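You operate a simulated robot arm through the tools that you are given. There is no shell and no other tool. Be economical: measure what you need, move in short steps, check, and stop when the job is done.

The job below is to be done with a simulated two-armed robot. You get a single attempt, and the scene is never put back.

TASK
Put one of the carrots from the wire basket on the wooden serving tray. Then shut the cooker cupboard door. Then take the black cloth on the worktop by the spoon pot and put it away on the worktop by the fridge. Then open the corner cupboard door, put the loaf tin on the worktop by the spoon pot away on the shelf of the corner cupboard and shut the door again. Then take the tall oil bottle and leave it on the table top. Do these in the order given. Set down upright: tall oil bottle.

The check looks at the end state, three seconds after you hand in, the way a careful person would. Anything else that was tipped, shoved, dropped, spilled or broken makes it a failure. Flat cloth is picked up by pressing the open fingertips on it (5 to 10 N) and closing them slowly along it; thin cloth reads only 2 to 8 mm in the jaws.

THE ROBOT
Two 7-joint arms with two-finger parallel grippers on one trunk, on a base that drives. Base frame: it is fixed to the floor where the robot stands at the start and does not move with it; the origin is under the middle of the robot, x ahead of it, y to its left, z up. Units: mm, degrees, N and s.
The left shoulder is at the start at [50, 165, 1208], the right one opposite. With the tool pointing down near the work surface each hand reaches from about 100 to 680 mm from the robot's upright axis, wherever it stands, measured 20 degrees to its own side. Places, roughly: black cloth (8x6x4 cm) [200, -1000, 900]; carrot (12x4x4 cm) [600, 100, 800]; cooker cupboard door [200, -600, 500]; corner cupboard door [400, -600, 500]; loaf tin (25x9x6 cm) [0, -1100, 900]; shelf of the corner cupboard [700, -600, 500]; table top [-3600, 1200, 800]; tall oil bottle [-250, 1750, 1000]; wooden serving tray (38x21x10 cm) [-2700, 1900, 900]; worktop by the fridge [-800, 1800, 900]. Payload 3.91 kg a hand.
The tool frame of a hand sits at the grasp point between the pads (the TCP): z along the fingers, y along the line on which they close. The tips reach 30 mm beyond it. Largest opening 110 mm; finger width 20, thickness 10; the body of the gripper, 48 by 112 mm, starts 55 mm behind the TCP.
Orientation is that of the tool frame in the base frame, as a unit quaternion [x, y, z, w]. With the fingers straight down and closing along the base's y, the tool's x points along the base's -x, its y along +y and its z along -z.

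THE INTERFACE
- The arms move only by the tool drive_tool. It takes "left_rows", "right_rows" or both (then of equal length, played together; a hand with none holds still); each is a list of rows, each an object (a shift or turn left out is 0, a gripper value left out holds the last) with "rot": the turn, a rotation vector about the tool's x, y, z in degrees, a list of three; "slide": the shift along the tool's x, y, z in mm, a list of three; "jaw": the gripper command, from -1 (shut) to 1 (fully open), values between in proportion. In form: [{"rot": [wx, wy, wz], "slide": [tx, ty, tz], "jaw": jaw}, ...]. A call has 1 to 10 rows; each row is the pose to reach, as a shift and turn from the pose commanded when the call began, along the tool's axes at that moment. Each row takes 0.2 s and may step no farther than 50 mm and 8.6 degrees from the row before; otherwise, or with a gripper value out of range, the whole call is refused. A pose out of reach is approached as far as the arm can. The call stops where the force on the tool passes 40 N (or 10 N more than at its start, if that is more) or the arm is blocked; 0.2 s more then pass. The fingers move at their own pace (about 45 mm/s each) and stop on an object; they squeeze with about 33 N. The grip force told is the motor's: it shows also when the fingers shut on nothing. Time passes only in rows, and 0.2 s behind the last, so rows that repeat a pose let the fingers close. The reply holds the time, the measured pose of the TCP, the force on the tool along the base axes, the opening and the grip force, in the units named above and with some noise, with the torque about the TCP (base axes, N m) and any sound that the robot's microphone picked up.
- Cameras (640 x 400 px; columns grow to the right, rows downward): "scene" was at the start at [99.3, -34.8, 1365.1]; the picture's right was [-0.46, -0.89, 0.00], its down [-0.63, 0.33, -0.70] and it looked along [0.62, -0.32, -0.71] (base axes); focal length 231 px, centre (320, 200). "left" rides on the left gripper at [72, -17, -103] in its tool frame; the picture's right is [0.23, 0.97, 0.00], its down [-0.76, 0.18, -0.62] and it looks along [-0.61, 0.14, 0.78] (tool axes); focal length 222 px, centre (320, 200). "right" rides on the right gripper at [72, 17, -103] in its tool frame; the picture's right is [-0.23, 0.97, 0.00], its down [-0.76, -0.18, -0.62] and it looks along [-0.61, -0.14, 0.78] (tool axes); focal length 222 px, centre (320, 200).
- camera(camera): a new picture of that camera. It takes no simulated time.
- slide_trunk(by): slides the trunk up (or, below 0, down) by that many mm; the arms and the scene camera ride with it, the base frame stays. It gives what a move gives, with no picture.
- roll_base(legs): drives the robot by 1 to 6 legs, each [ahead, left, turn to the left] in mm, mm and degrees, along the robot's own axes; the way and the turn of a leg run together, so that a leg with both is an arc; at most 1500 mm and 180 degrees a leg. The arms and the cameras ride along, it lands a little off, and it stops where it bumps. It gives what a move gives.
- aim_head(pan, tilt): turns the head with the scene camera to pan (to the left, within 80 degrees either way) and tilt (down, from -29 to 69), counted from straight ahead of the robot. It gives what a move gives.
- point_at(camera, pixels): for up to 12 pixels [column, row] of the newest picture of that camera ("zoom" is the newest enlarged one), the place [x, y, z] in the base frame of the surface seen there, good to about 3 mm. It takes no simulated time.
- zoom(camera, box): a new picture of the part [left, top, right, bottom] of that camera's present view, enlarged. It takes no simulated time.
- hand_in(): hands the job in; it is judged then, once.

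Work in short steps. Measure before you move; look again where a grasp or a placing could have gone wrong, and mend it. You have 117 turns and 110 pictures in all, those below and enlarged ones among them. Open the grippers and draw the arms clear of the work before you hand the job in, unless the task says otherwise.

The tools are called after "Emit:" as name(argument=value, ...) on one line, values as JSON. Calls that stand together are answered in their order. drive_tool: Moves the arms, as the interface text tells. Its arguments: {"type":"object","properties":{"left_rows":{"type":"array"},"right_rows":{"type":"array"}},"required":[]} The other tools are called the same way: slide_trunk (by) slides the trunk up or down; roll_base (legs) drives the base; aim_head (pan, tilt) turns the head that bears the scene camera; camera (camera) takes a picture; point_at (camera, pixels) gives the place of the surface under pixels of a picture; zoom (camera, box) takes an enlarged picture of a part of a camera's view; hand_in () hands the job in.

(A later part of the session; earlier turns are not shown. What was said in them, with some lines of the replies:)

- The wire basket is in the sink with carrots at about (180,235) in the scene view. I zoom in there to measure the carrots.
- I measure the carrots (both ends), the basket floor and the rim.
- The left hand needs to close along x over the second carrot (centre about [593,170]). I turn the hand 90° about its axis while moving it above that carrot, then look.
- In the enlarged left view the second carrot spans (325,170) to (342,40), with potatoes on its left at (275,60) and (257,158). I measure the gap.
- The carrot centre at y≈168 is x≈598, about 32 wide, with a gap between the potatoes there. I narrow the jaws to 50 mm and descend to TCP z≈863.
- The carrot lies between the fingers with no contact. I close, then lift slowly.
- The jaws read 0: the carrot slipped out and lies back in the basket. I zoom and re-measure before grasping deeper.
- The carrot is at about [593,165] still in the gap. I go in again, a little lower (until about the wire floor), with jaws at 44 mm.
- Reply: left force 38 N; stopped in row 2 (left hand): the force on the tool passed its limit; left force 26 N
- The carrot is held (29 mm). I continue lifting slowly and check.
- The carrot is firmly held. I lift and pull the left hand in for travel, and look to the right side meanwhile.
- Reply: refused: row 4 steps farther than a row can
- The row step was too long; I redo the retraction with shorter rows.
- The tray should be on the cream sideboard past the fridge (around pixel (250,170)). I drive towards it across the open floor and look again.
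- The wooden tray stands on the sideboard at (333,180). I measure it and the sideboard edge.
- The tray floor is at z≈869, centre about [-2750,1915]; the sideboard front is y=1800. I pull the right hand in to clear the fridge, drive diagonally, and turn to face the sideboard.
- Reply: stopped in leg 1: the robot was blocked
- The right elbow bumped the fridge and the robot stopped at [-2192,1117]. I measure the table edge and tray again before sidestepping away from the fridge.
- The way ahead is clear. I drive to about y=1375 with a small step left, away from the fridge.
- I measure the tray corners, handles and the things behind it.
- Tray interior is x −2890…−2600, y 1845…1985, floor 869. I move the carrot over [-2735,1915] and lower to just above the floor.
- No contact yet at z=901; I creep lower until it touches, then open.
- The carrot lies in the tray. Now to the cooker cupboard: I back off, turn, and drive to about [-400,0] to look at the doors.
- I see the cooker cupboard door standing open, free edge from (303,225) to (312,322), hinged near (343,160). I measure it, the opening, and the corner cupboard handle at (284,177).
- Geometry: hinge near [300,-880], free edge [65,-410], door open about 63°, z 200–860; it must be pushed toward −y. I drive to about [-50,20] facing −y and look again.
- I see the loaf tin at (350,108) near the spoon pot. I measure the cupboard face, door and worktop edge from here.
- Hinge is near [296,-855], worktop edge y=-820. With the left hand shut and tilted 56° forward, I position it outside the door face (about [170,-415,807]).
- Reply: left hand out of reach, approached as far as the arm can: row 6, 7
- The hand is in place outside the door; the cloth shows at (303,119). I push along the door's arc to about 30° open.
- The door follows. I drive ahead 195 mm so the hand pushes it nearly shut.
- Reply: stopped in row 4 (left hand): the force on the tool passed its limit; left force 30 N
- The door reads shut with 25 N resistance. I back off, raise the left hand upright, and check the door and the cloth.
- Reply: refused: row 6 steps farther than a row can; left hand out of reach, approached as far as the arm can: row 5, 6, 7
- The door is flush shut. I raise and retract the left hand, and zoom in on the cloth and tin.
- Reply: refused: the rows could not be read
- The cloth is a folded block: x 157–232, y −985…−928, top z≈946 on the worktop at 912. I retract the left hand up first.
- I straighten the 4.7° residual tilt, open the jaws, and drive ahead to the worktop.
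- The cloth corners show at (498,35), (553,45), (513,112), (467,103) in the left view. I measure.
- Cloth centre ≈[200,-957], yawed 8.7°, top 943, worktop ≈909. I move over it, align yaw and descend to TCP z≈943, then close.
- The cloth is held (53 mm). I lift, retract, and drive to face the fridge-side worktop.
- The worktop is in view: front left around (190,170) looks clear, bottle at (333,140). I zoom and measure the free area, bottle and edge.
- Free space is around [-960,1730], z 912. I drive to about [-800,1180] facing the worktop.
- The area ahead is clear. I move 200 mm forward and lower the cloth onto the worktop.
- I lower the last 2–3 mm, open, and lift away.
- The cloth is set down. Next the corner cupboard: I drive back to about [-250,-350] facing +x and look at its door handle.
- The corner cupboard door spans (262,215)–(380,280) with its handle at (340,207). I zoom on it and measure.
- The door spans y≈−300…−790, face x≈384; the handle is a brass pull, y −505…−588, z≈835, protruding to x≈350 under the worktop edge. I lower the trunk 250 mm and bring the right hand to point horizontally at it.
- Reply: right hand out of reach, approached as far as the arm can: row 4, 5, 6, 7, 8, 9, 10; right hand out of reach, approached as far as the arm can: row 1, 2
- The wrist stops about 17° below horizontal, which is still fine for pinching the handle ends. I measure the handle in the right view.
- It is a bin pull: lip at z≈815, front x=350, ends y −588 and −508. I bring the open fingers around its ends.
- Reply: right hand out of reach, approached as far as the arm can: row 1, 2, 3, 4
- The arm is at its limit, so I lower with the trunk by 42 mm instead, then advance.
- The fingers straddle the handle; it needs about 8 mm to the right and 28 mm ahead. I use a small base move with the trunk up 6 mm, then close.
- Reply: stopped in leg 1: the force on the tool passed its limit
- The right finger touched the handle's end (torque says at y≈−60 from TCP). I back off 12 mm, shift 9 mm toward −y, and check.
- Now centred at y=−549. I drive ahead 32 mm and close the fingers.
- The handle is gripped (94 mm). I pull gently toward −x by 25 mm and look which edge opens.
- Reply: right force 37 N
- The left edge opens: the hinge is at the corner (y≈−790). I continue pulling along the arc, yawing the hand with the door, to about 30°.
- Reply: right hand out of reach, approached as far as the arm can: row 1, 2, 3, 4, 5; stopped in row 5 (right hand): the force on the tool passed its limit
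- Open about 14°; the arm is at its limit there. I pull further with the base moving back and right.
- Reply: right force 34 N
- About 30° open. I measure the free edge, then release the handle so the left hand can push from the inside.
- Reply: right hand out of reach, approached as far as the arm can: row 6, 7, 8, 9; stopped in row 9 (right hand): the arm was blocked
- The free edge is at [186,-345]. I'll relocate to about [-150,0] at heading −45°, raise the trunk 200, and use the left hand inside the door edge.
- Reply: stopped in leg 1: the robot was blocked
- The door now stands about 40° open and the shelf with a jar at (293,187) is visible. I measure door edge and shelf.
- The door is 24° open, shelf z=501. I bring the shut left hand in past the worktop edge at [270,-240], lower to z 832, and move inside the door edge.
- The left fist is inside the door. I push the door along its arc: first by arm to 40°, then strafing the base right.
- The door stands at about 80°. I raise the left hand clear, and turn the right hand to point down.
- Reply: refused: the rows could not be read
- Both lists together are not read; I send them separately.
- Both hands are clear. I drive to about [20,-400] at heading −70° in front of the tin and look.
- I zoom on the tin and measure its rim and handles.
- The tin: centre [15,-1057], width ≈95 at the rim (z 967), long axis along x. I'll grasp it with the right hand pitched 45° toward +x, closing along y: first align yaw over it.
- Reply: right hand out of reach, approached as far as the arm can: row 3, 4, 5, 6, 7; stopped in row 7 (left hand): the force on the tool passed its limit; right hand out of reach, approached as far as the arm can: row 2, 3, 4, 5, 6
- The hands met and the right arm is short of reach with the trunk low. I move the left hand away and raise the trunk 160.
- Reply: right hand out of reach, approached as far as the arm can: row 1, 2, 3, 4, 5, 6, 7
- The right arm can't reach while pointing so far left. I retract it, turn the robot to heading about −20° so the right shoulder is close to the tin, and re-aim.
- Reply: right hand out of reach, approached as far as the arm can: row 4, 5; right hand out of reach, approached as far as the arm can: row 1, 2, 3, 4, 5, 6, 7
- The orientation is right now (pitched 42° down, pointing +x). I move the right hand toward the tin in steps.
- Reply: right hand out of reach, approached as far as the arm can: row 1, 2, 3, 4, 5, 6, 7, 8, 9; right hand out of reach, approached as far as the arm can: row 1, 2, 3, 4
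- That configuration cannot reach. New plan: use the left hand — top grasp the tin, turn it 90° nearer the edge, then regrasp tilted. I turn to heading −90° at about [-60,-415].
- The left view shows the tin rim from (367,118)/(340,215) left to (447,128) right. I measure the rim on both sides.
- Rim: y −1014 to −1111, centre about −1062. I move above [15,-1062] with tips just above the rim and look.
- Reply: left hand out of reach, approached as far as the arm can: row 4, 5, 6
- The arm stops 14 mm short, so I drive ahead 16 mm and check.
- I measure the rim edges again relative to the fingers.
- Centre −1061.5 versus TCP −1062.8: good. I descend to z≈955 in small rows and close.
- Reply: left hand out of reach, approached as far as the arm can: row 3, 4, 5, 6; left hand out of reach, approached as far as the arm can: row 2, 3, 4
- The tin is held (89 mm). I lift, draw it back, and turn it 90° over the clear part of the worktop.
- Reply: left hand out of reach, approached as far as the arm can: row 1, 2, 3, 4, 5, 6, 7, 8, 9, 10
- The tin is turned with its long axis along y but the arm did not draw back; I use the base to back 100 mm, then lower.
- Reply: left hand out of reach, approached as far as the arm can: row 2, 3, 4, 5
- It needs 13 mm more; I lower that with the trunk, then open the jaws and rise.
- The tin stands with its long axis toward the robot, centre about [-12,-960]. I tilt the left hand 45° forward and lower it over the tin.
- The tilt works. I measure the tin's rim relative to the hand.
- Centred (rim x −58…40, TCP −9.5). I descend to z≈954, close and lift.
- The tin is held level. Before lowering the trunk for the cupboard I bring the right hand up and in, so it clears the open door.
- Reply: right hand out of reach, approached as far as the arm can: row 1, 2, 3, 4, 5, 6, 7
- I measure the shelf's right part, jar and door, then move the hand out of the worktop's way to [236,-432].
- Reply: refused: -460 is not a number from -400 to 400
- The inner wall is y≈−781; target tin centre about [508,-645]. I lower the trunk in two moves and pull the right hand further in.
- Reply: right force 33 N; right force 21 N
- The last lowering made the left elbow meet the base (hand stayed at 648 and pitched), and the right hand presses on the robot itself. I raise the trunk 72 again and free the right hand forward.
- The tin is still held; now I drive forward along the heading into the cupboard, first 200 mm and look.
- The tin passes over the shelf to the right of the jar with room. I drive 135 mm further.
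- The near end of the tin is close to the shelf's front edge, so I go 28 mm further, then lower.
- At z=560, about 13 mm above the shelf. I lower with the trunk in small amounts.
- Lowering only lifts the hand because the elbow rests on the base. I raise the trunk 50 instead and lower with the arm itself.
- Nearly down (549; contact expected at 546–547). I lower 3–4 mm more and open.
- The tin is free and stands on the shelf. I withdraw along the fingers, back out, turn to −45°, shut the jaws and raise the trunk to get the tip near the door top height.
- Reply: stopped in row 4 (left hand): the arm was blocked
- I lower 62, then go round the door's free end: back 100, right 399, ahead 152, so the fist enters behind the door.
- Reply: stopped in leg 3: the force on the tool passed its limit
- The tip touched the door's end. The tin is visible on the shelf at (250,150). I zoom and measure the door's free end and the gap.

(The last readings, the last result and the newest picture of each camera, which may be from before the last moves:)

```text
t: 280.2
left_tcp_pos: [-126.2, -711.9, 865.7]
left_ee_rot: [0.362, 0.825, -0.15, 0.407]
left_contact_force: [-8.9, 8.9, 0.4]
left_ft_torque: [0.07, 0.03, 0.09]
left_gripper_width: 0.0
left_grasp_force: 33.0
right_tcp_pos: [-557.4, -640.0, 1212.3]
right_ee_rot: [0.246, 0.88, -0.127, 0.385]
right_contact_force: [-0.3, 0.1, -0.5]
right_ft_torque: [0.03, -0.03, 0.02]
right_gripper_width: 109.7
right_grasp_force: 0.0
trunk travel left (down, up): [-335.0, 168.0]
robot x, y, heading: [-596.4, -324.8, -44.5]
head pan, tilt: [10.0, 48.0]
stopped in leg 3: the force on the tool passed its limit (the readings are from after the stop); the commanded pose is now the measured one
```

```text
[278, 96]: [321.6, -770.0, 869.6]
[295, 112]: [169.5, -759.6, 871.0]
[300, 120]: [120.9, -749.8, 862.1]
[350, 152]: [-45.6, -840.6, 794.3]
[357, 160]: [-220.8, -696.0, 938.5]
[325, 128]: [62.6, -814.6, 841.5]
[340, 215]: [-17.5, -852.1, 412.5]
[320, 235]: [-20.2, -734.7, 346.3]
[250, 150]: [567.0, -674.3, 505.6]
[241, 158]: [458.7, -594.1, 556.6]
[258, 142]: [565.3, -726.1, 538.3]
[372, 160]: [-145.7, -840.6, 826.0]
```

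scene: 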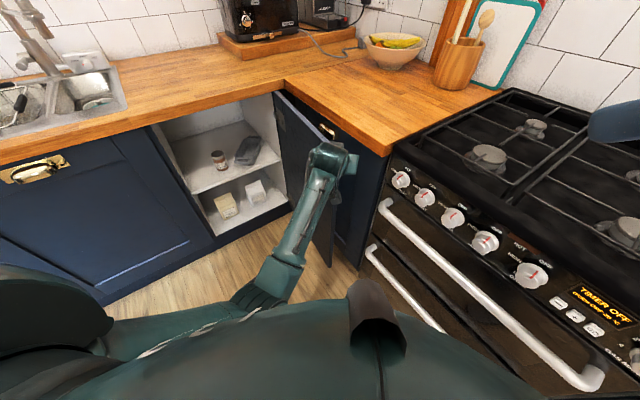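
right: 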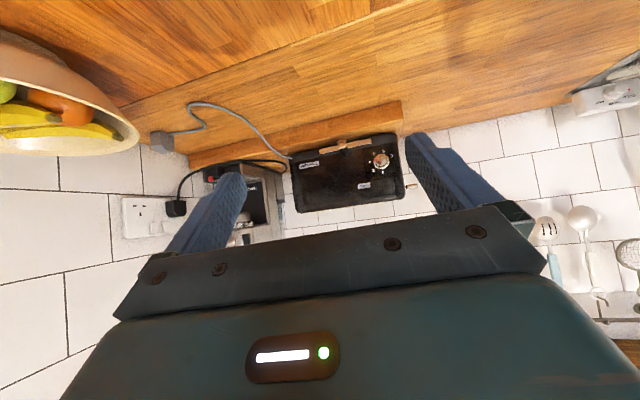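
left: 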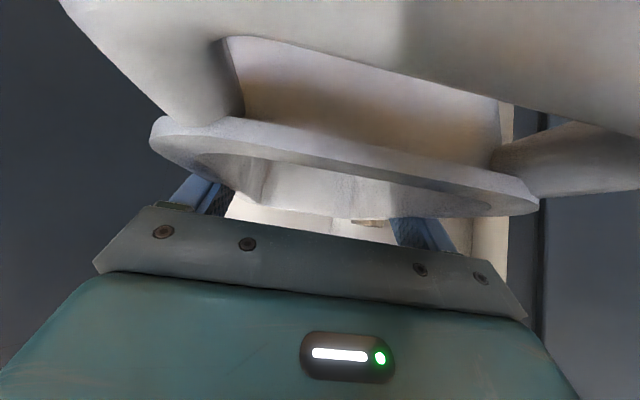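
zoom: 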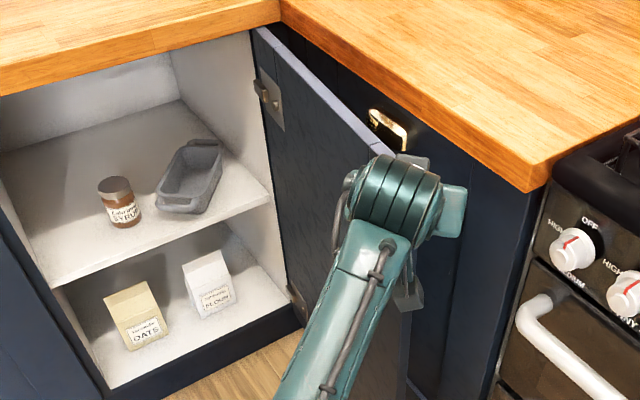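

The tin stands upright on the shelf beside the jar. The door is at about 86°, outer corner [-105,-750]; I back 40, go 40 right and ahead 118 to get the tip behind it.

Emit:
roll_base(legs=[[-40, 0, 0], [0, -40, 0], [118, 0, 0]])

Emit:
roll_base(legs=[[-45, 112, 0]])

Emit:
camera(camera="scene")

```text
t: 282.4
left_tcp_pos: [-99.0, -795.9, 864.1]
left_ee_rot: [0.363, 0.825, -0.151, 0.406]
left_contact_force: [0.0, 1.0, -0.3]
left_ft_torque: [0.01, 0.01, 0.01]
left_gripper_width: 0.0
left_grasp_force: 33.0
right_tcp_pos: [-527.0, -724.2, 1212.9]
right_ee_rot: [0.246, 0.88, -0.129, 0.384]
right_contact_force: [0.3, -0.2, 0.9]
right_ft_torque: [-0.01, -0.01, -0.05]
right_gripper_width: 110.1
right_grasp_force: 0.0
trunk travel left (down, up): [-335.0, 168.0]
robot x, y, heading: [-572.7, -407.1, -44.5]
head pan, tilt: [10.0, 48.0]
```

```text
t: 283.6
left_tcp_pos: [-51.3, -684.8, 864.0]
left_ee_rot: [0.363, 0.824, -0.151, 0.407]
left_contact_force: [0.8, -0.8, 0.2]
left_ft_torque: [0.01, 0.01, -0.01]
left_gripper_width: 0.0
left_grasp_force: 32.9
right_tcp_pos: [-480.5, -613.8, 1212.9]
right_ee_rot: [0.247, 0.88, -0.129, 0.384]
right_contact_force: [0.0, 0.6, 0.1]
right_ft_torque: [-0.02, 0.02, -0.03]
right_gripper_width: 110.1
right_grasp_force: 0.0
trunk travel left (down, up): [-335.0, 168.0]
robot x, y, heading: [-523.8, -296.7, -45.0]
head pan, tilt: [10.0, 48.0]
```

```text
23 pictures are left
```

scene: 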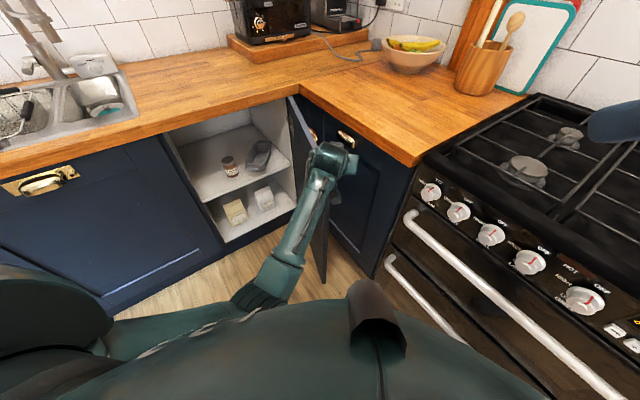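

The door follows. I continue the sweep through the next arc points.

Emit:
roll_base(legs=[[-45, 113, 0], [-16, 145, 0], [33, 142, 0]])

Emit:
slide_trunk(by=-42)

Emit:
camera(camera="scene")

```text
t: 286.8
left_tcp_pos: [212.1, -384.2, 865.1]
left_ee_rot: [0.365, 0.824, -0.152, 0.406]
left_contact_force: [-0.3, 0.1, 0.5]
left_ft_torque: [-0.01, 0.02, 0.0]
left_gripper_width: 0.2
left_grasp_force: 33.1
right_tcp_pos: [-217.1, -311.3, 1212.3]
right_ee_rot: [0.249, 0.88, -0.129, 0.384]
right_contact_force: [0.4, 0.9, -0.3]
right_ft_torque: [0.0, 0.02, 0.01]
right_gripper_width: 110.1
right_grasp_force: 0.0
trunk travel left (down, up): [-335.0, 168.0]
robot x, y, heading: [-258.1, 8.1, -45.0]
head pan, tilt: [10.0, 48.0]
```

```text
t: 287.6
left_tcp_pos: [211.3, -385.6, 824.0]
left_ee_rot: [0.365, 0.824, -0.152, 0.406]
left_contact_force: [0.2, 0.0, 0.0]
left_ft_torque: [-0.01, 0.04, 0.03]
left_gripper_width: 0.0
left_grasp_force: 33.1
right_tcp_pos: [-218.2, -311.3, 1170.4]
right_ee_rot: [0.249, 0.88, -0.129, 0.383]
right_contact_force: [-0.9, -0.1, 1.4]
right_ft_torque: [-0.03, 0.0, -0.03]
right_gripper_width: 109.9
right_grasp_force: 0.1
trunk travel left (down, up): [-293.0, 210.0]
robot x, y, heading: [-260.2, 7.2, -45.0]
head pan, tilt: [10.0, 48.0]
```

```text
22 pictures are left
```

scene: 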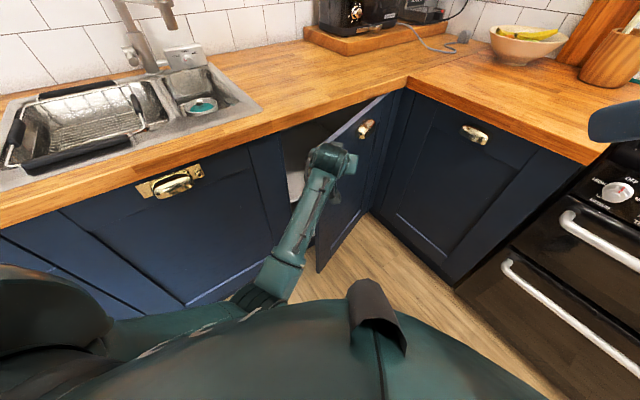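

The door is at about 28°. I push it to ~8°, then re-approach at heading 0 so the gripper clears the worktop edge for the last push.

Emit:
roll_base(legs=[[44, 76, 0], [-200, 0, 0], [0, 0, 45], [-84, 0, 0], [0, -640, 0]])

Emit:
aim_head(pan=0, tilt=45)

Emit:
camera(camera="scene")

```text
t: 295.9
left_tcp_pos: [208.6, -422.4, 822.5]
left_ee_rot: [0.022, 0.901, 0.015, 0.433]
left_contact_force: [-0.2, -0.4, -0.8]
left_ft_torque: [-0.01, 0.01, 0.0]
left_gripper_width: 0.0
left_grasp_force: 33.0
right_tcp_pos: [-146.0, -675.1, 1169.6]
right_ee_rot: [-0.107, 0.908, 0.029, 0.404]
right_contact_force: [0.5, 0.4, -0.5]
right_ft_torque: [0.0, 0.0, 0.01]
right_gripper_width: 110.1
right_grasp_force: 0.0
trunk travel left (down, up): [-293.0, 210.0]
robot x, y, heading: [-400.6, -480.2, 0.2]
head pan, tilt: [10.0, 48.0]
```

```text
t: 296.6
left_tcp_pos: [209.6, -423.1, 822.2]
left_ee_rot: [0.022, 0.901, 0.015, 0.433]
left_contact_force: [0.0, 1.0, 0.2]
left_ft_torque: [0.0, -0.03, -0.05]
left_gripper_width: 0.0
left_grasp_force: 33.3
right_tcp_pos: [-147.2, -676.6, 1170.9]
right_ee_rot: [-0.107, 0.908, 0.027, 0.403]
right_contact_force: [-0.6, -0.1, 0.4]
right_ft_torque: [0.03, 0.02, -0.01]
right_gripper_width: 110.1
right_grasp_force: 0.2
trunk travel left (down, up): [-293.0, 210.0]
robot x, y, heading: [-399.1, -480.9, -0.1]
head pan, tilt: [0.0, 45.0]
```

```text
21 pictures are left
```

scene: 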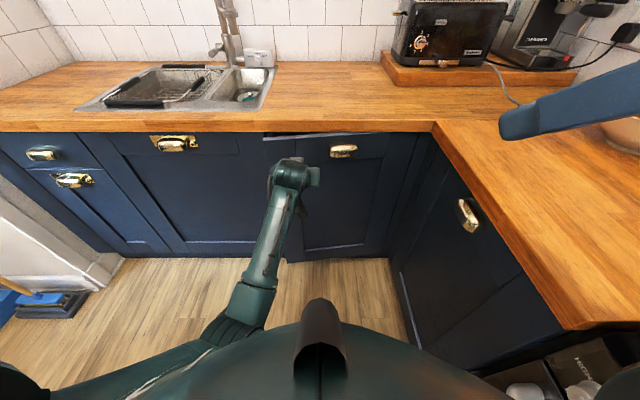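

The door is nearly shut. I drive ahead to press it closed with the fist at y≈−423.

Emit:
roll_base(legs=[[135, 0, 0]])

Emit:
roll_base(legs=[[14, 0, 0]])

Emit:
zoom(camera="scene", box=[200, 90, 460, 280])

```text
t: 297.9
left_tcp_pos: [344.9, -424.8, 822.2]
left_ee_rot: [0.022, 0.901, 0.016, 0.433]
left_contact_force: [-0.3, -1.4, 0.2]
left_ft_torque: [0.01, 0.08, -0.01]
left_gripper_width: 0.0
left_grasp_force: 32.8
right_tcp_pos: [-10.0, -675.3, 1170.0]
right_ee_rot: [-0.105, 0.908, 0.026, 0.404]
right_contact_force: [-0.5, -0.5, 0.0]
right_ft_torque: [-0.03, 0.04, 0.02]
right_gripper_width: 109.8
right_grasp_force: 0.0
trunk travel left (down, up): [-293.0, 210.0]
robot x, y, heading: [-267.5, -481.9, -0.2]
head pan, tilt: [0.0, 45.0]
```

```text
t: 298.8
left_tcp_pos: [356.0, -425.1, 824.3]
left_ee_rot: [0.022, 0.902, 0.016, 0.431]
left_contact_force: [-8.0, 0.6, 2.8]
left_ft_torque: [-0.05, 0.04, 0.03]
left_gripper_width: 0.0
left_grasp_force: 33.1
right_tcp_pos: [1.3, -676.6, 1171.2]
right_ee_rot: [-0.107, 0.908, 0.027, 0.405]
right_contact_force: [-1.1, -0.2, 0.3]
right_ft_torque: [-0.01, -0.02, -0.04]
right_gripper_width: 110.0
right_grasp_force: 0.0
trunk travel left (down, up): [-293.0, 210.0]
robot x, y, heading: [-250.0, -483.3, -0.0]
head pan, tilt: [0.0, 45.0]
stopped in leg 1: the force on the tool passed its limit (the readings are from after the stop); the commanded pose is now the measured one
```

```text
2.11 times, centred on (330, 185) of scene
```

zoom: 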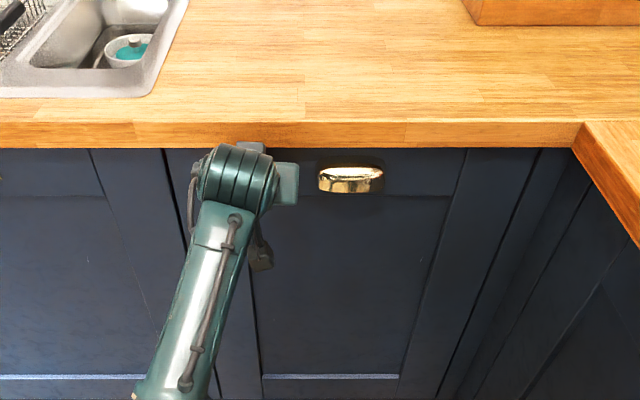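

The corner door is flush shut. Now the oil bottle: I back away, turn to face the fridge-side worktop, raise the trunk, and drive to about [-650,800] to look.

Emit:
roll_base(legs=[[-250, 0, 0], [0, 0, 90], [600, 0, 0], [0, 150, 0], [680, 0, 0]])

Emit:
slide_trunk(by=208)

Emit:
aim_head(pan=-20, tilt=30)

Emit:
camera(camera="scene")

```text
t: 311.8
left_tcp_pos: [-763.7, 1394.6, 824.2]
left_ee_rot: [-0.633, 0.644, 0.319, 0.288]
left_contact_force: [-0.6, -0.2, 0.1]
left_ft_torque: [0.02, 0.0, -0.02]
left_gripper_width: 0.0
left_grasp_force: 32.9
right_tcp_pos: [-500.8, 1049.7, 1171.2]
right_ee_rot: [0.726, -0.555, -0.31, -0.262]
right_contact_force: [-0.1, -0.9, 0.3]
right_ft_torque: [-0.01, 0.02, -0.01]
right_gripper_width: 109.9
right_grasp_force: 0.0
trunk travel left (down, up): [-293.0, 210.0]
robot x, y, heading: [-687.6, 790.4, 91.7]
head pan, tilt: [0.0, 45.0]
```

```text
t: 314.0
left_tcp_pos: [-762.9, 1395.2, 1030.4]
left_ee_rot: [-0.632, 0.644, 0.32, 0.288]
left_contact_force: [0.0, -0.4, 0.5]
left_ft_torque: [-0.02, 0.01, -0.02]
left_gripper_width: 0.0
left_grasp_force: 33.0
right_tcp_pos: [-500.3, 1049.8, 1378.5]
right_ee_rot: [0.726, -0.555, -0.31, -0.261]
right_contact_force: [-0.6, 0.5, -0.2]
right_ft_torque: [0.05, 0.0, 0.02]
right_gripper_width: 109.7
right_grasp_force: 0.0
trunk travel left (down, up): [-501.0, 2.0]
robot x, y, heading: [-686.2, 787.1, 91.8]
head pan, tilt: [0.0, 45.0]
```

```text
t: 314.9
left_tcp_pos: [-762.1, 1395.6, 1031.1]
left_ee_rot: [-0.633, 0.644, 0.32, 0.287]
left_contact_force: [0.2, 0.5, 0.5]
left_ft_torque: [0.01, 0.01, 0.03]
left_gripper_width: 0.1
left_grasp_force: 32.7
right_tcp_pos: [-501.0, 1048.9, 1378.5]
right_ee_rot: [0.726, -0.555, -0.31, -0.262]
right_contact_force: [0.2, -0.8, -0.2]
right_ft_torque: [-0.02, 0.02, 0.01]
right_gripper_width: 110.1
right_grasp_force: 0.1
trunk travel left (down, up): [-501.0, 2.0]
robot x, y, heading: [-687.5, 789.6, 91.8]
head pan, tilt: [-20.0, 30.0]
```

```text
19 pictures are left
```

scene: 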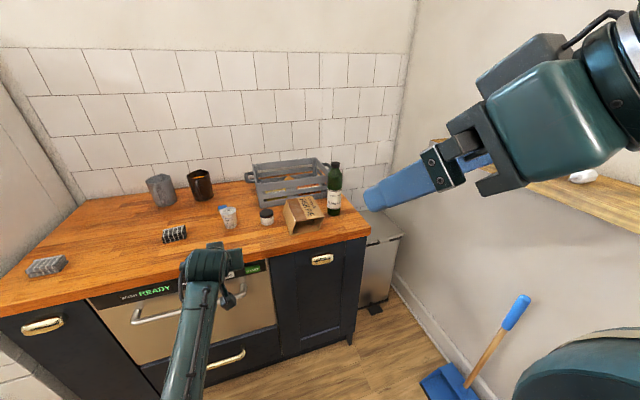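

The bottle stands at (334,190). I zoom and measure bottle, pie box and crate.

Emit:
zoom(camera="scene", box=[240, 140, 400, 260])

Emit:
point_at(camera="scene", pixels=[[334, 164], [334, 200], [334, 212], [329, 190], [340, 190], [320, 210], [322, 195], [325, 175], [291, 232], [470, 345], [515, 310], [362, 232]])

```text
3.33 times, centred on (320, 200) of scene
```

zoom: 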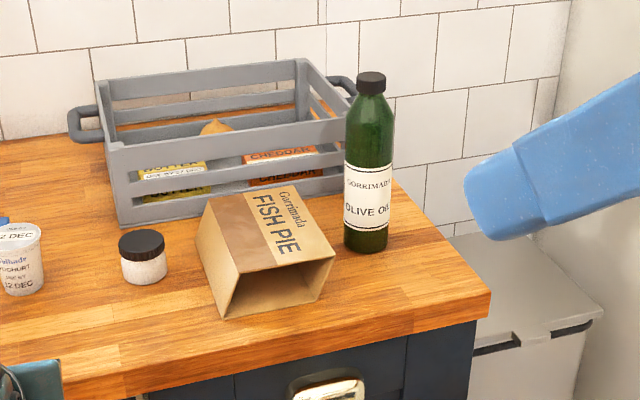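

```text
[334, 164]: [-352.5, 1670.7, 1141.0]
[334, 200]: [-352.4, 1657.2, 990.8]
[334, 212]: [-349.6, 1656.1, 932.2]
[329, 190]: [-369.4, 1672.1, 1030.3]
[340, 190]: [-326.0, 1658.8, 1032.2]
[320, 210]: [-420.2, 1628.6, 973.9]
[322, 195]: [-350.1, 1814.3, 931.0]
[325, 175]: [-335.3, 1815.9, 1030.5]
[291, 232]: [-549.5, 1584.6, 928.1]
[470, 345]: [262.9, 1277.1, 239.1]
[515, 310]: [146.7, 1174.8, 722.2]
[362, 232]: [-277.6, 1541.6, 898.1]
```

Bottle axis ≈[-348,1686], radius ≈29, straight to z≈1073; neighbours leave room. I line up in front of it with jaws at 95 mm and look with the left camera.

Emit:
roll_base(legs=[[0, 0, -1.8], [0, -395, 0], [130, 0, 0]])

Emit:
drive_tool(left_rows=[{"jaw": 0.73}, {}, {}, {}, {}])

Emit:
camera(camera="left")

```text
t: 318.6
left_tcp_pos: [-343.9, 1527.3, 1029.5]
left_ee_rot: [-0.623, 0.654, 0.314, 0.293]
left_contact_force: [-0.1, 0.0, -0.4]
left_ft_torque: [0.04, -0.04, 0.0]
left_gripper_width: 0.2
left_grasp_force: 32.7
right_tcp_pos: [-93.6, 1173.9, 1379.5]
right_ee_rot: [0.719, -0.566, -0.304, -0.266]
right_contact_force: [-0.4, -0.5, -0.6]
right_ft_torque: [0.0, 0.0, 0.02]
right_gripper_width: 110.2
right_grasp_force: 0.1
trunk travel left (down, up): [-501.0, 2.0]
robot x, y, heading: [-285.4, 915.2, 89.9]
head pan, tilt: [-20.0, 30.0]
```

```text
t: 319.8
left_tcp_pos: [-343.3, 1527.5, 1030.0]
left_ee_rot: [-0.624, 0.653, 0.314, 0.292]
left_contact_force: [-0.3, -0.9, 0.0]
left_ft_torque: [-0.03, 0.02, -0.04]
left_gripper_width: 95.1
left_grasp_force: 0.0
right_tcp_pos: [-93.4, 1174.0, 1379.3]
right_ee_rot: [0.718, -0.566, -0.304, -0.267]
right_contact_force: [0.3, -0.2, 0.7]
right_ft_torque: [0.0, -0.03, 0.0]
right_gripper_width: 109.8
right_grasp_force: 0.0
trunk travel left (down, up): [-501.0, 2.0]
robot x, y, heading: [-286.8, 918.0, 89.7]
head pan, tilt: [-20.0, 30.0]
```

```text
17 pictures are left
```

left: 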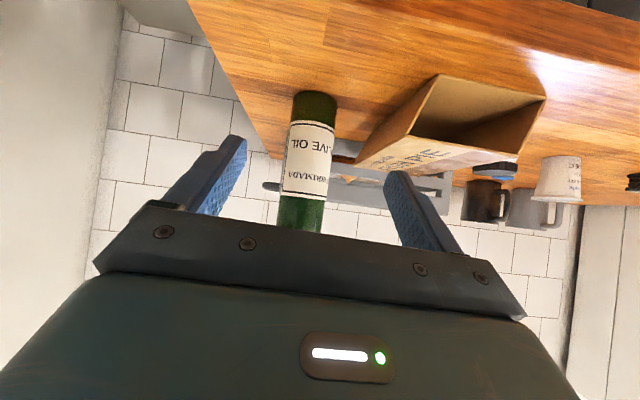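

The bottle sits between the fingers in the view. I measure its left and right edges for centring.

Emit:
point_at(camera="left", pixels=[[290, 150], [330, 155], [310, 152], [308, 110], [300, 200], [430, 150], [360, 165]])

```text
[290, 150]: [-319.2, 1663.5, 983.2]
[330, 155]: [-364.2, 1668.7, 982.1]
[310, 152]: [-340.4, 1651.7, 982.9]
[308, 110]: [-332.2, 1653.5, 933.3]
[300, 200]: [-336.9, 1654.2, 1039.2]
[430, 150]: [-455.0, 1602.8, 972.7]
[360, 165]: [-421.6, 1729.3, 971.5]
```

Axis ≈[-342,1680]; TCP x=−343. I lower 12 and drive ahead 138, then close.

Emit:
slide_trunk(by=-12)

Emit:
roll_base(legs=[[138, 0, 0]])

Emit:
camera(camera="left")

```text
t: 320.4
left_tcp_pos: [-343.7, 1525.4, 1018.8]
left_ee_rot: [-0.624, 0.653, 0.314, 0.293]
left_contact_force: [-0.5, -0.2, 0.1]
left_ft_torque: [0.01, -0.02, 0.01]
left_gripper_width: 95.4
left_grasp_force: 0.1
right_tcp_pos: [-93.5, 1172.2, 1366.9]
right_ee_rot: [0.718, -0.566, -0.305, -0.267]
right_contact_force: [-0.2, 0.0, -1.0]
right_ft_torque: [-0.03, 0.02, 0.01]
right_gripper_width: 110.0
right_grasp_force: 0.1
trunk travel left (down, up): [-489.0, 14.0]
robot x, y, heading: [-283.0, 917.7, 89.9]
head pan, tilt: [-20.0, 30.0]
```

```text
t: 321.8
left_tcp_pos: [-342.9, 1664.6, 1016.7]
left_ee_rot: [-0.624, 0.653, 0.314, 0.293]
left_contact_force: [0.5, 0.1, 0.3]
left_ft_torque: [-0.01, 0.0, -0.05]
left_gripper_width: 95.2
left_grasp_force: 0.1
right_tcp_pos: [-92.9, 1310.6, 1366.5]
right_ee_rot: [0.72, -0.565, -0.304, -0.265]
right_contact_force: [-0.3, -0.8, 0.3]
right_ft_torque: [0.01, 0.02, 0.02]
right_gripper_width: 110.0
right_grasp_force: 0.0
trunk travel left (down, up): [-489.0, 14.0]
robot x, y, heading: [-283.1, 1051.9, 90.1]
head pan, tilt: [-20.0, 30.0]
```

```text
16 pictures are left
```

left: 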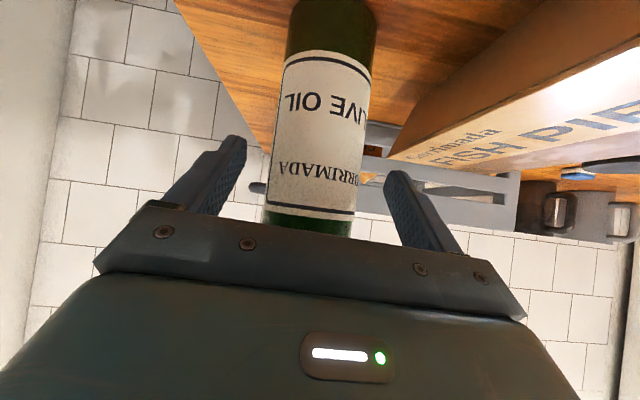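

The bottle is centred between the pads with no contact. I close, then lift with the trunk slightly and by the arm.

Emit:
drive_tool(left_rows=[{"jaw": 0.4}, {"jaw": 0.1}, {"jaw": -1}, {}, {}, {}])

Emit:
slide_trunk(by=14)

Emit:
drive_tool(left_rows=[{"slide": [-6, 0, -5]}, {"slide": [-14, 0, -12]}, {"slide": [-22, 0, -18]}, {"slide": [-30, 0, -24]}])

Emit:
camera(camera="left")

```text
t: 323.1
left_tcp_pos: [-344.2, 1664.1, 1018.0]
left_ee_rot: [-0.624, 0.652, 0.314, 0.293]
left_contact_force: [2.6, 0.0, 3.5]
left_ft_torque: [0.02, -0.42, -0.04]
left_gripper_width: 55.5
left_grasp_force: 33.3
right_tcp_pos: [-92.7, 1311.6, 1367.0]
right_ee_rot: [0.719, -0.566, -0.304, -0.267]
right_contact_force: [0.4, 0.2, -0.7]
right_ft_torque: [-0.01, 0.0, -0.01]
right_gripper_width: 110.1
right_grasp_force: 0.1
trunk travel left (down, up): [-489.0, 14.0]
robot x, y, heading: [-284.9, 1053.8, 90.1]
head pan, tilt: [-20.0, 30.0]
```

```text
t: 323.8
left_tcp_pos: [-343.3, 1662.1, 1032.7]
left_ee_rot: [-0.624, 0.653, 0.315, 0.293]
left_contact_force: [-0.1, -1.1, -2.5]
left_ft_torque: [-0.03, -0.02, 0.04]
left_gripper_width: 55.6
left_grasp_force: 32.9
right_tcp_pos: [-92.9, 1308.5, 1381.2]
right_ee_rot: [0.718, -0.566, -0.304, -0.268]
right_contact_force: [0.4, 0.7, -0.2]
right_ft_torque: [0.0, -0.01, -0.03]
right_gripper_width: 109.8
right_grasp_force: 0.0
trunk travel left (down, up): [-503.0, 0.0]
robot x, y, heading: [-284.2, 1054.5, 89.8]
head pan, tilt: [-20.0, 30.0]
```

```text
t: 324.8
left_tcp_pos: [-341.1, 1662.4, 1071.4]
left_ee_rot: [-0.623, 0.653, 0.316, 0.294]
left_contact_force: [0.5, -0.6, -2.1]
left_ft_torque: [-0.05, 0.04, 0.03]
left_gripper_width: 55.5
left_grasp_force: 32.6
right_tcp_pos: [-93.3, 1309.8, 1381.0]
right_ee_rot: [0.718, -0.566, -0.304, -0.268]
right_contact_force: [0.3, -0.7, -0.5]
right_ft_torque: [-0.01, 0.02, 0.03]
right_gripper_width: 109.8
right_grasp_force: 0.1
trunk travel left (down, up): [-503.0, 0.0]
robot x, y, heading: [-286.2, 1055.3, 89.9]
head pan, tilt: [-20.0, 30.0]
```

```text
15 pictures are left
```

left: 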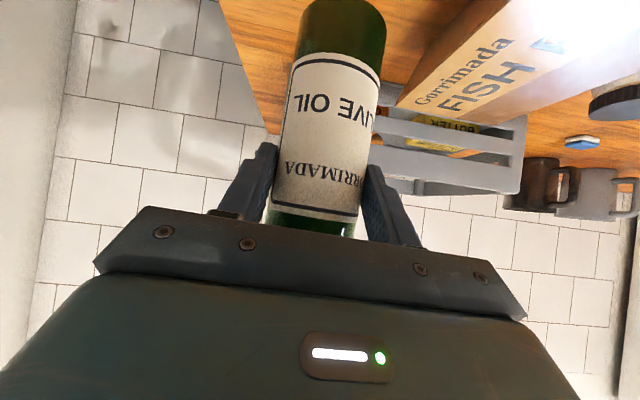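

The bottle is held, upright. I back away and drive across the room to face the table, stopping at about [-2600,1000], then look.

Emit:
roll_base(legs=[[-600, 0, 0], [0, 0, 90], [1300, 0, 0], [1000, 0, 0], [0, -540, 0]])

Emit:
aim_head(pan=8, tilt=38)

Emit:
camera(camera="scene")

```text
t: 345.7
left_tcp_pos: [-3195.0, 816.3, 1070.6]
left_ee_rot: [0.903, -0.003, -0.43, 0.026]
left_contact_force: [-0.3, 0.3, -2.0]
left_ft_torque: [-0.04, -0.03, 0.04]
left_gripper_width: 55.6
left_grasp_force: 33.0
right_tcp_pos: [-2853.6, 1080.6, 1379.9]
right_ee_rot: [0.905, 0.126, -0.404, 0.036]
right_contact_force: [-0.6, 0.5, -0.8]
right_ft_torque: [-0.01, -0.02, 0.04]
right_gripper_width: 110.0
right_grasp_force: 0.0
trunk travel left (down, up): [-503.0, 0.0]
robot x, y, heading: [-2587.9, 898.4, -177.4]
head pan, tilt: [-20.0, 30.0]
```

```text
t: 346.6
left_tcp_pos: [-3195.9, 816.1, 1070.7]
left_ee_rot: [0.903, -0.002, -0.429, 0.026]
left_contact_force: [0.7, -0.2, -2.4]
left_ft_torque: [0.03, -0.04, 0.02]
left_gripper_width: 55.3
left_grasp_force: 33.1
right_tcp_pos: [-2853.1, 1079.7, 1379.4]
right_ee_rot: [0.906, 0.127, -0.403, 0.036]
right_contact_force: [-0.3, 0.0, -0.8]
right_ft_torque: [0.0, 0.02, 0.01]
right_gripper_width: 110.0
right_grasp_force: 0.1
trunk travel left (down, up): [-503.0, 0.0]
robot x, y, heading: [-2587.4, 900.1, -177.5]
head pan, tilt: [8.0, 38.0]
```

```text
14 pictures are left
```

scene: 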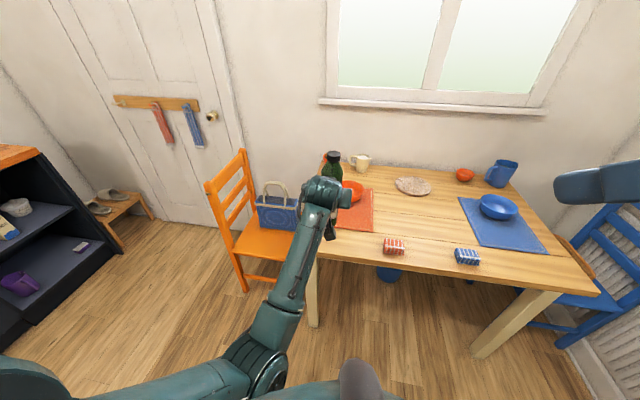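

The table has free wood around (430,215). I measure that spot and the neighbouring items.

Emit:
point_at(camera="scene", pixels=[[430, 220], [430, 240], [394, 246], [467, 257], [373, 235], [460, 200], [470, 225], [425, 262], [412, 193], [400, 215], [380, 190], [445, 215]])

```text
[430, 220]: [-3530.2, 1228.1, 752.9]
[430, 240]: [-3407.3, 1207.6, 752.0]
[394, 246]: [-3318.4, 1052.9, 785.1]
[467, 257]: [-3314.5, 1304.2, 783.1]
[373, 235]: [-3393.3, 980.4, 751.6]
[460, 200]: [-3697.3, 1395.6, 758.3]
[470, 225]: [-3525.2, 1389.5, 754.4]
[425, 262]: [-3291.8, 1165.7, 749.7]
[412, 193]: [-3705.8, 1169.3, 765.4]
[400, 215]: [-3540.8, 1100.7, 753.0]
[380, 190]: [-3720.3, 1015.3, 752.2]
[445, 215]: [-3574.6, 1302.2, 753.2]
```

I'll set the bottle at about [-3430,1185]. I strafe right 378, go ahead 203, and lower 195 with the trunk, then look.

Emit:
roll_base(legs=[[0, -378, 0], [203, 0, 0]])

Emit:
slide_trunk(by=-190)

Emit:
camera(camera="scene")

```text
t: 350.2
left_tcp_pos: [-3413.8, 1189.5, 1071.3]
left_ee_rot: [0.903, -0.003, -0.43, 0.025]
left_contact_force: [0.4, 0.0, -3.7]
left_ft_torque: [-0.05, -0.02, 0.04]
left_gripper_width: 55.3
left_grasp_force: 32.9
right_tcp_pos: [-3071.3, 1451.0, 1379.8]
right_ee_rot: [0.906, 0.125, -0.404, 0.035]
right_contact_force: [0.3, 0.2, 0.0]
right_ft_torque: [0.02, -0.01, 0.02]
right_gripper_width: 109.9
right_grasp_force: 0.1
trunk travel left (down, up): [-503.0, 0.0]
robot x, y, heading: [-2807.5, 1266.3, -177.8]
head pan, tilt: [8.0, 38.0]
```

```text
t: 352.3
left_tcp_pos: [-3411.8, 1189.2, 880.0]
left_ee_rot: [0.903, -0.005, -0.43, 0.024]
left_contact_force: [0.0, -0.7, -2.7]
left_ft_torque: [0.02, -0.04, 0.01]
left_gripper_width: 55.5
left_grasp_force: 33.1
right_tcp_pos: [-3068.8, 1451.2, 1190.5]
right_ee_rot: [0.906, 0.124, -0.404, 0.035]
right_contact_force: [0.1, -1.4, -0.1]
right_ft_torque: [-0.01, -0.01, 0.01]
right_gripper_width: 110.3
right_grasp_force: 0.0
trunk travel left (down, up): [-313.0, 190.0]
robot x, y, heading: [-2806.2, 1269.6, -177.7]
head pan, tilt: [8.0, 38.0]
```

```text
13 pictures are left
```

scene: 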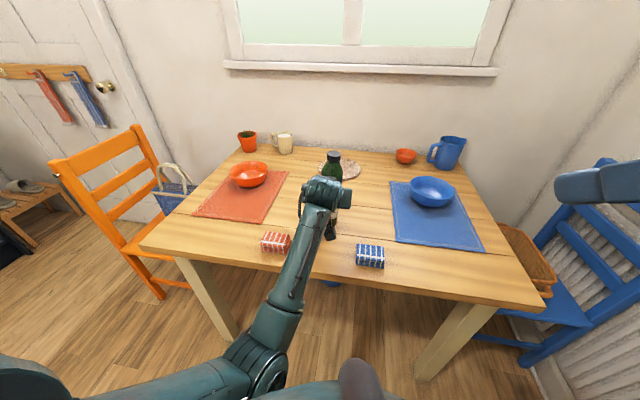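

The bottle hangs over free wood between the napkins. I lower 18, then 4 more, watching the force.

Emit:
slide_trunk(by=-18)

Emit:
slide_trunk(by=-3)

Emit:
camera(camera="left")

```text
t: 352.9
left_tcp_pos: [-3412.7, 1187.8, 861.6]
left_ee_rot: [0.903, -0.005, -0.43, 0.024]
left_contact_force: [0.0, -0.1, -1.3]
left_ft_torque: [-0.02, -0.02, -0.02]
left_gripper_width: 55.2
left_grasp_force: 33.2
right_tcp_pos: [-3069.8, 1452.1, 1171.6]
right_ee_rot: [0.906, 0.124, -0.403, 0.036]
right_contact_force: [-0.3, 0.0, -0.6]
right_ft_torque: [-0.02, 0.01, 0.0]
right_gripper_width: 110.3
right_grasp_force: 0.1
trunk travel left (down, up): [-295.0, 208.0]
robot x, y, heading: [-2808.7, 1266.0, -177.8]
head pan, tilt: [8.0, 38.0]
```

```text
t: 353.4
left_tcp_pos: [-3412.6, 1188.9, 860.1]
left_ee_rot: [0.903, -0.005, -0.429, 0.024]
left_contact_force: [0.2, -0.3, -2.0]
left_ft_torque: [0.03, -0.03, -0.01]
left_gripper_width: 55.8
left_grasp_force: 32.5
right_tcp_pos: [-3069.4, 1450.5, 1169.6]
right_ee_rot: [0.906, 0.124, -0.404, 0.035]
right_contact_force: [-0.1, 0.3, 0.2]
right_ft_torque: [-0.03, 0.0, -0.03]
right_gripper_width: 110.2
right_grasp_force: 0.1
trunk travel left (down, up): [-292.0, 211.0]
robot x, y, heading: [-2812.0, 1264.8, -177.9]
head pan, tilt: [8.0, 38.0]
```

```text
12 pictures are left
```

left: 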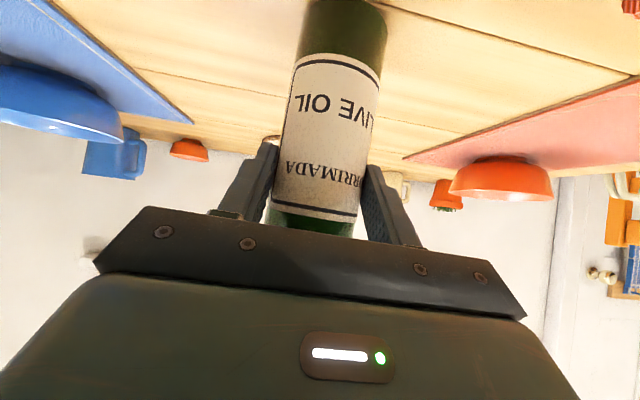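

Still carrying the weight (−2 N). I lower 2–3 mm more until the load vanishes, then open slowly.

Emit:
slide_trunk(by=-2)

Emit:
slide_trunk(by=-1.5)

```text
t: 354.0
left_tcp_pos: [-3413.9, 1189.3, 858.2]
left_ee_rot: [0.903, -0.004, -0.43, 0.025]
left_contact_force: [0.9, 0.0, 1.9]
left_ft_torque: [0.04, -0.1, 0.01]
left_gripper_width: 55.5
left_grasp_force: 33.4
right_tcp_pos: [-3069.7, 1452.6, 1166.6]
right_ee_rot: [0.906, 0.125, -0.403, 0.036]
right_contact_force: [0.0, -0.1, 0.2]
right_ft_torque: [0.01, -0.02, 0.01]
right_gripper_width: 110.1
right_grasp_force: 0.1
trunk travel left (down, up): [-290.0, 213.0]
robot x, y, heading: [-2810.8, 1268.2, -177.6]
head pan, tilt: [8.0, 38.0]
```

```text
t: 354.5
left_tcp_pos: [-3412.5, 1189.6, 859.0]
left_ee_rot: [0.902, -0.004, -0.432, 0.025]
left_contact_force: [2.1, -2.0, 8.1]
left_ft_torque: [0.1, -0.11, -0.05]
left_gripper_width: 55.6
left_grasp_force: 33.1
right_tcp_pos: [-3069.4, 1450.6, 1165.6]
right_ee_rot: [0.906, 0.124, -0.404, 0.034]
right_contact_force: [0.6, 0.1, 0.3]
right_ft_torque: [-0.02, -0.01, 0.02]
right_gripper_width: 109.8
right_grasp_force: 0.0
trunk travel left (down, up): [-288.0, 215.0]
robot x, y, heading: [-2811.7, 1267.3, -177.9]
head pan, tilt: [8.0, 38.0]
```

The table carries the bottle. I open to 95 mm, back the hand out straight, and look.

Emit:
drive_tool(left_rows=[{"jaw": 0.15}, {"jaw": 0.3}, {"jaw": 0.5}, {"jaw": 0.73}, {}])

Emit:
roll_base(legs=[[-150, 0, 0]])

Emit:
roll_base(legs=[[-350, 0, 0]])

Emit:
camera(camera="scene")

```text
t: 355.7
left_tcp_pos: [-3412.8, 1187.9, 856.6]
left_ee_rot: [0.903, -0.004, -0.429, 0.024]
left_contact_force: [-0.1, 0.7, 0.0]
left_ft_torque: [0.0, -0.02, 0.01]
left_gripper_width: 95.0
left_grasp_force: 0.1
right_tcp_pos: [-3069.1, 1451.3, 1166.2]
right_ee_rot: [0.906, 0.124, -0.404, 0.035]
right_contact_force: [0.2, -0.3, 0.3]
right_ft_torque: [0.01, 0.01, 0.0]
right_gripper_width: 110.1
right_grasp_force: 0.0
trunk travel left (down, up): [-288.0, 215.0]
robot x, y, heading: [-2806.4, 1265.5, -178.0]
head pan, tilt: [8.0, 38.0]
```

```text
t: 357.1
left_tcp_pos: [-3260.7, 1197.0, 857.1]
left_ee_rot: [0.903, -0.007, -0.429, 0.024]
left_contact_force: [-0.2, 0.4, 1.2]
left_ft_torque: [-0.03, -0.01, 0.03]
left_gripper_width: 95.3
left_grasp_force: 0.0
right_tcp_pos: [-2915.4, 1457.1, 1165.5]
right_ee_rot: [0.906, 0.123, -0.404, 0.035]
right_contact_force: [-0.6, 0.0, -0.5]
right_ft_torque: [-0.01, 0.0, -0.03]
right_gripper_width: 109.9
right_grasp_force: 0.1
trunk travel left (down, up): [-288.0, 215.0]
robot x, y, heading: [-2656.5, 1270.0, -178.1]
head pan, tilt: [8.0, 38.0]
```

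```text
t: 359.3
left_tcp_pos: [-2919.2, 1210.0, 856.3]
left_ee_rot: [0.903, -0.007, -0.43, 0.023]
left_contact_force: [0.6, -0.1, -0.9]
left_ft_torque: [0.0, -0.01, -0.01]
left_gripper_width: 95.1
left_grasp_force: 0.0
right_tcp_pos: [-2574.5, 1469.6, 1165.5]
right_ee_rot: [0.906, 0.121, -0.404, 0.034]
right_contact_force: [0.1, 0.0, 0.0]
right_ft_torque: [-0.02, -0.01, -0.03]
right_gripper_width: 110.2
right_grasp_force: 0.1
trunk travel left (down, up): [-288.0, 215.0]
robot x, y, heading: [-2314.7, 1283.4, -178.6]
head pan, tilt: [8.0, 38.0]
```

```text
11 pictures are left
```

scene: 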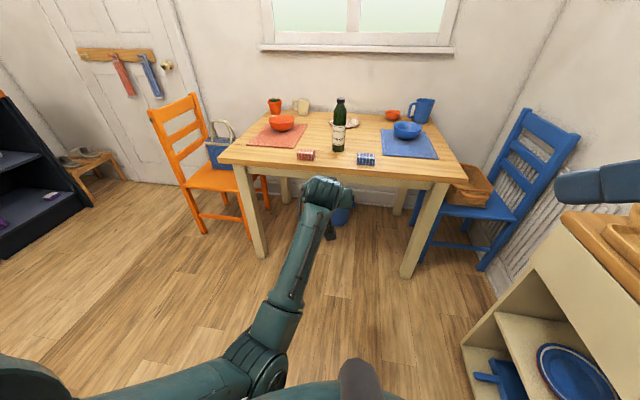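

The bottle stands upright on the table, both hands are empty and clear, and both cupboard doors were last seen shut. I hand in.

Emit:
hand_in()

```text
The job is handed in.
```

I did all five jobs in the order you gave and handed the job in; no result has come back yet.

- **Carrot:** it lies in the wooden serving tray. My first grip slipped and it dropped back into the basket, so I took it again.
- **Cooker cupboard door:** shut.
- **Black cloth:** on the worktop by the fridge.
- **Loaf tin and corner cupboard:** the tin stands upright on the shelf beside the jar, and the door is shut.
- **Tall oil bottle:** upright on the table top, between the two striped bundles at the front edge.

An arm bumped the fridge on the way to the tray, and the robot was blocked once near the cooker. I saw nothing shifted by either, but I did not go back to check.
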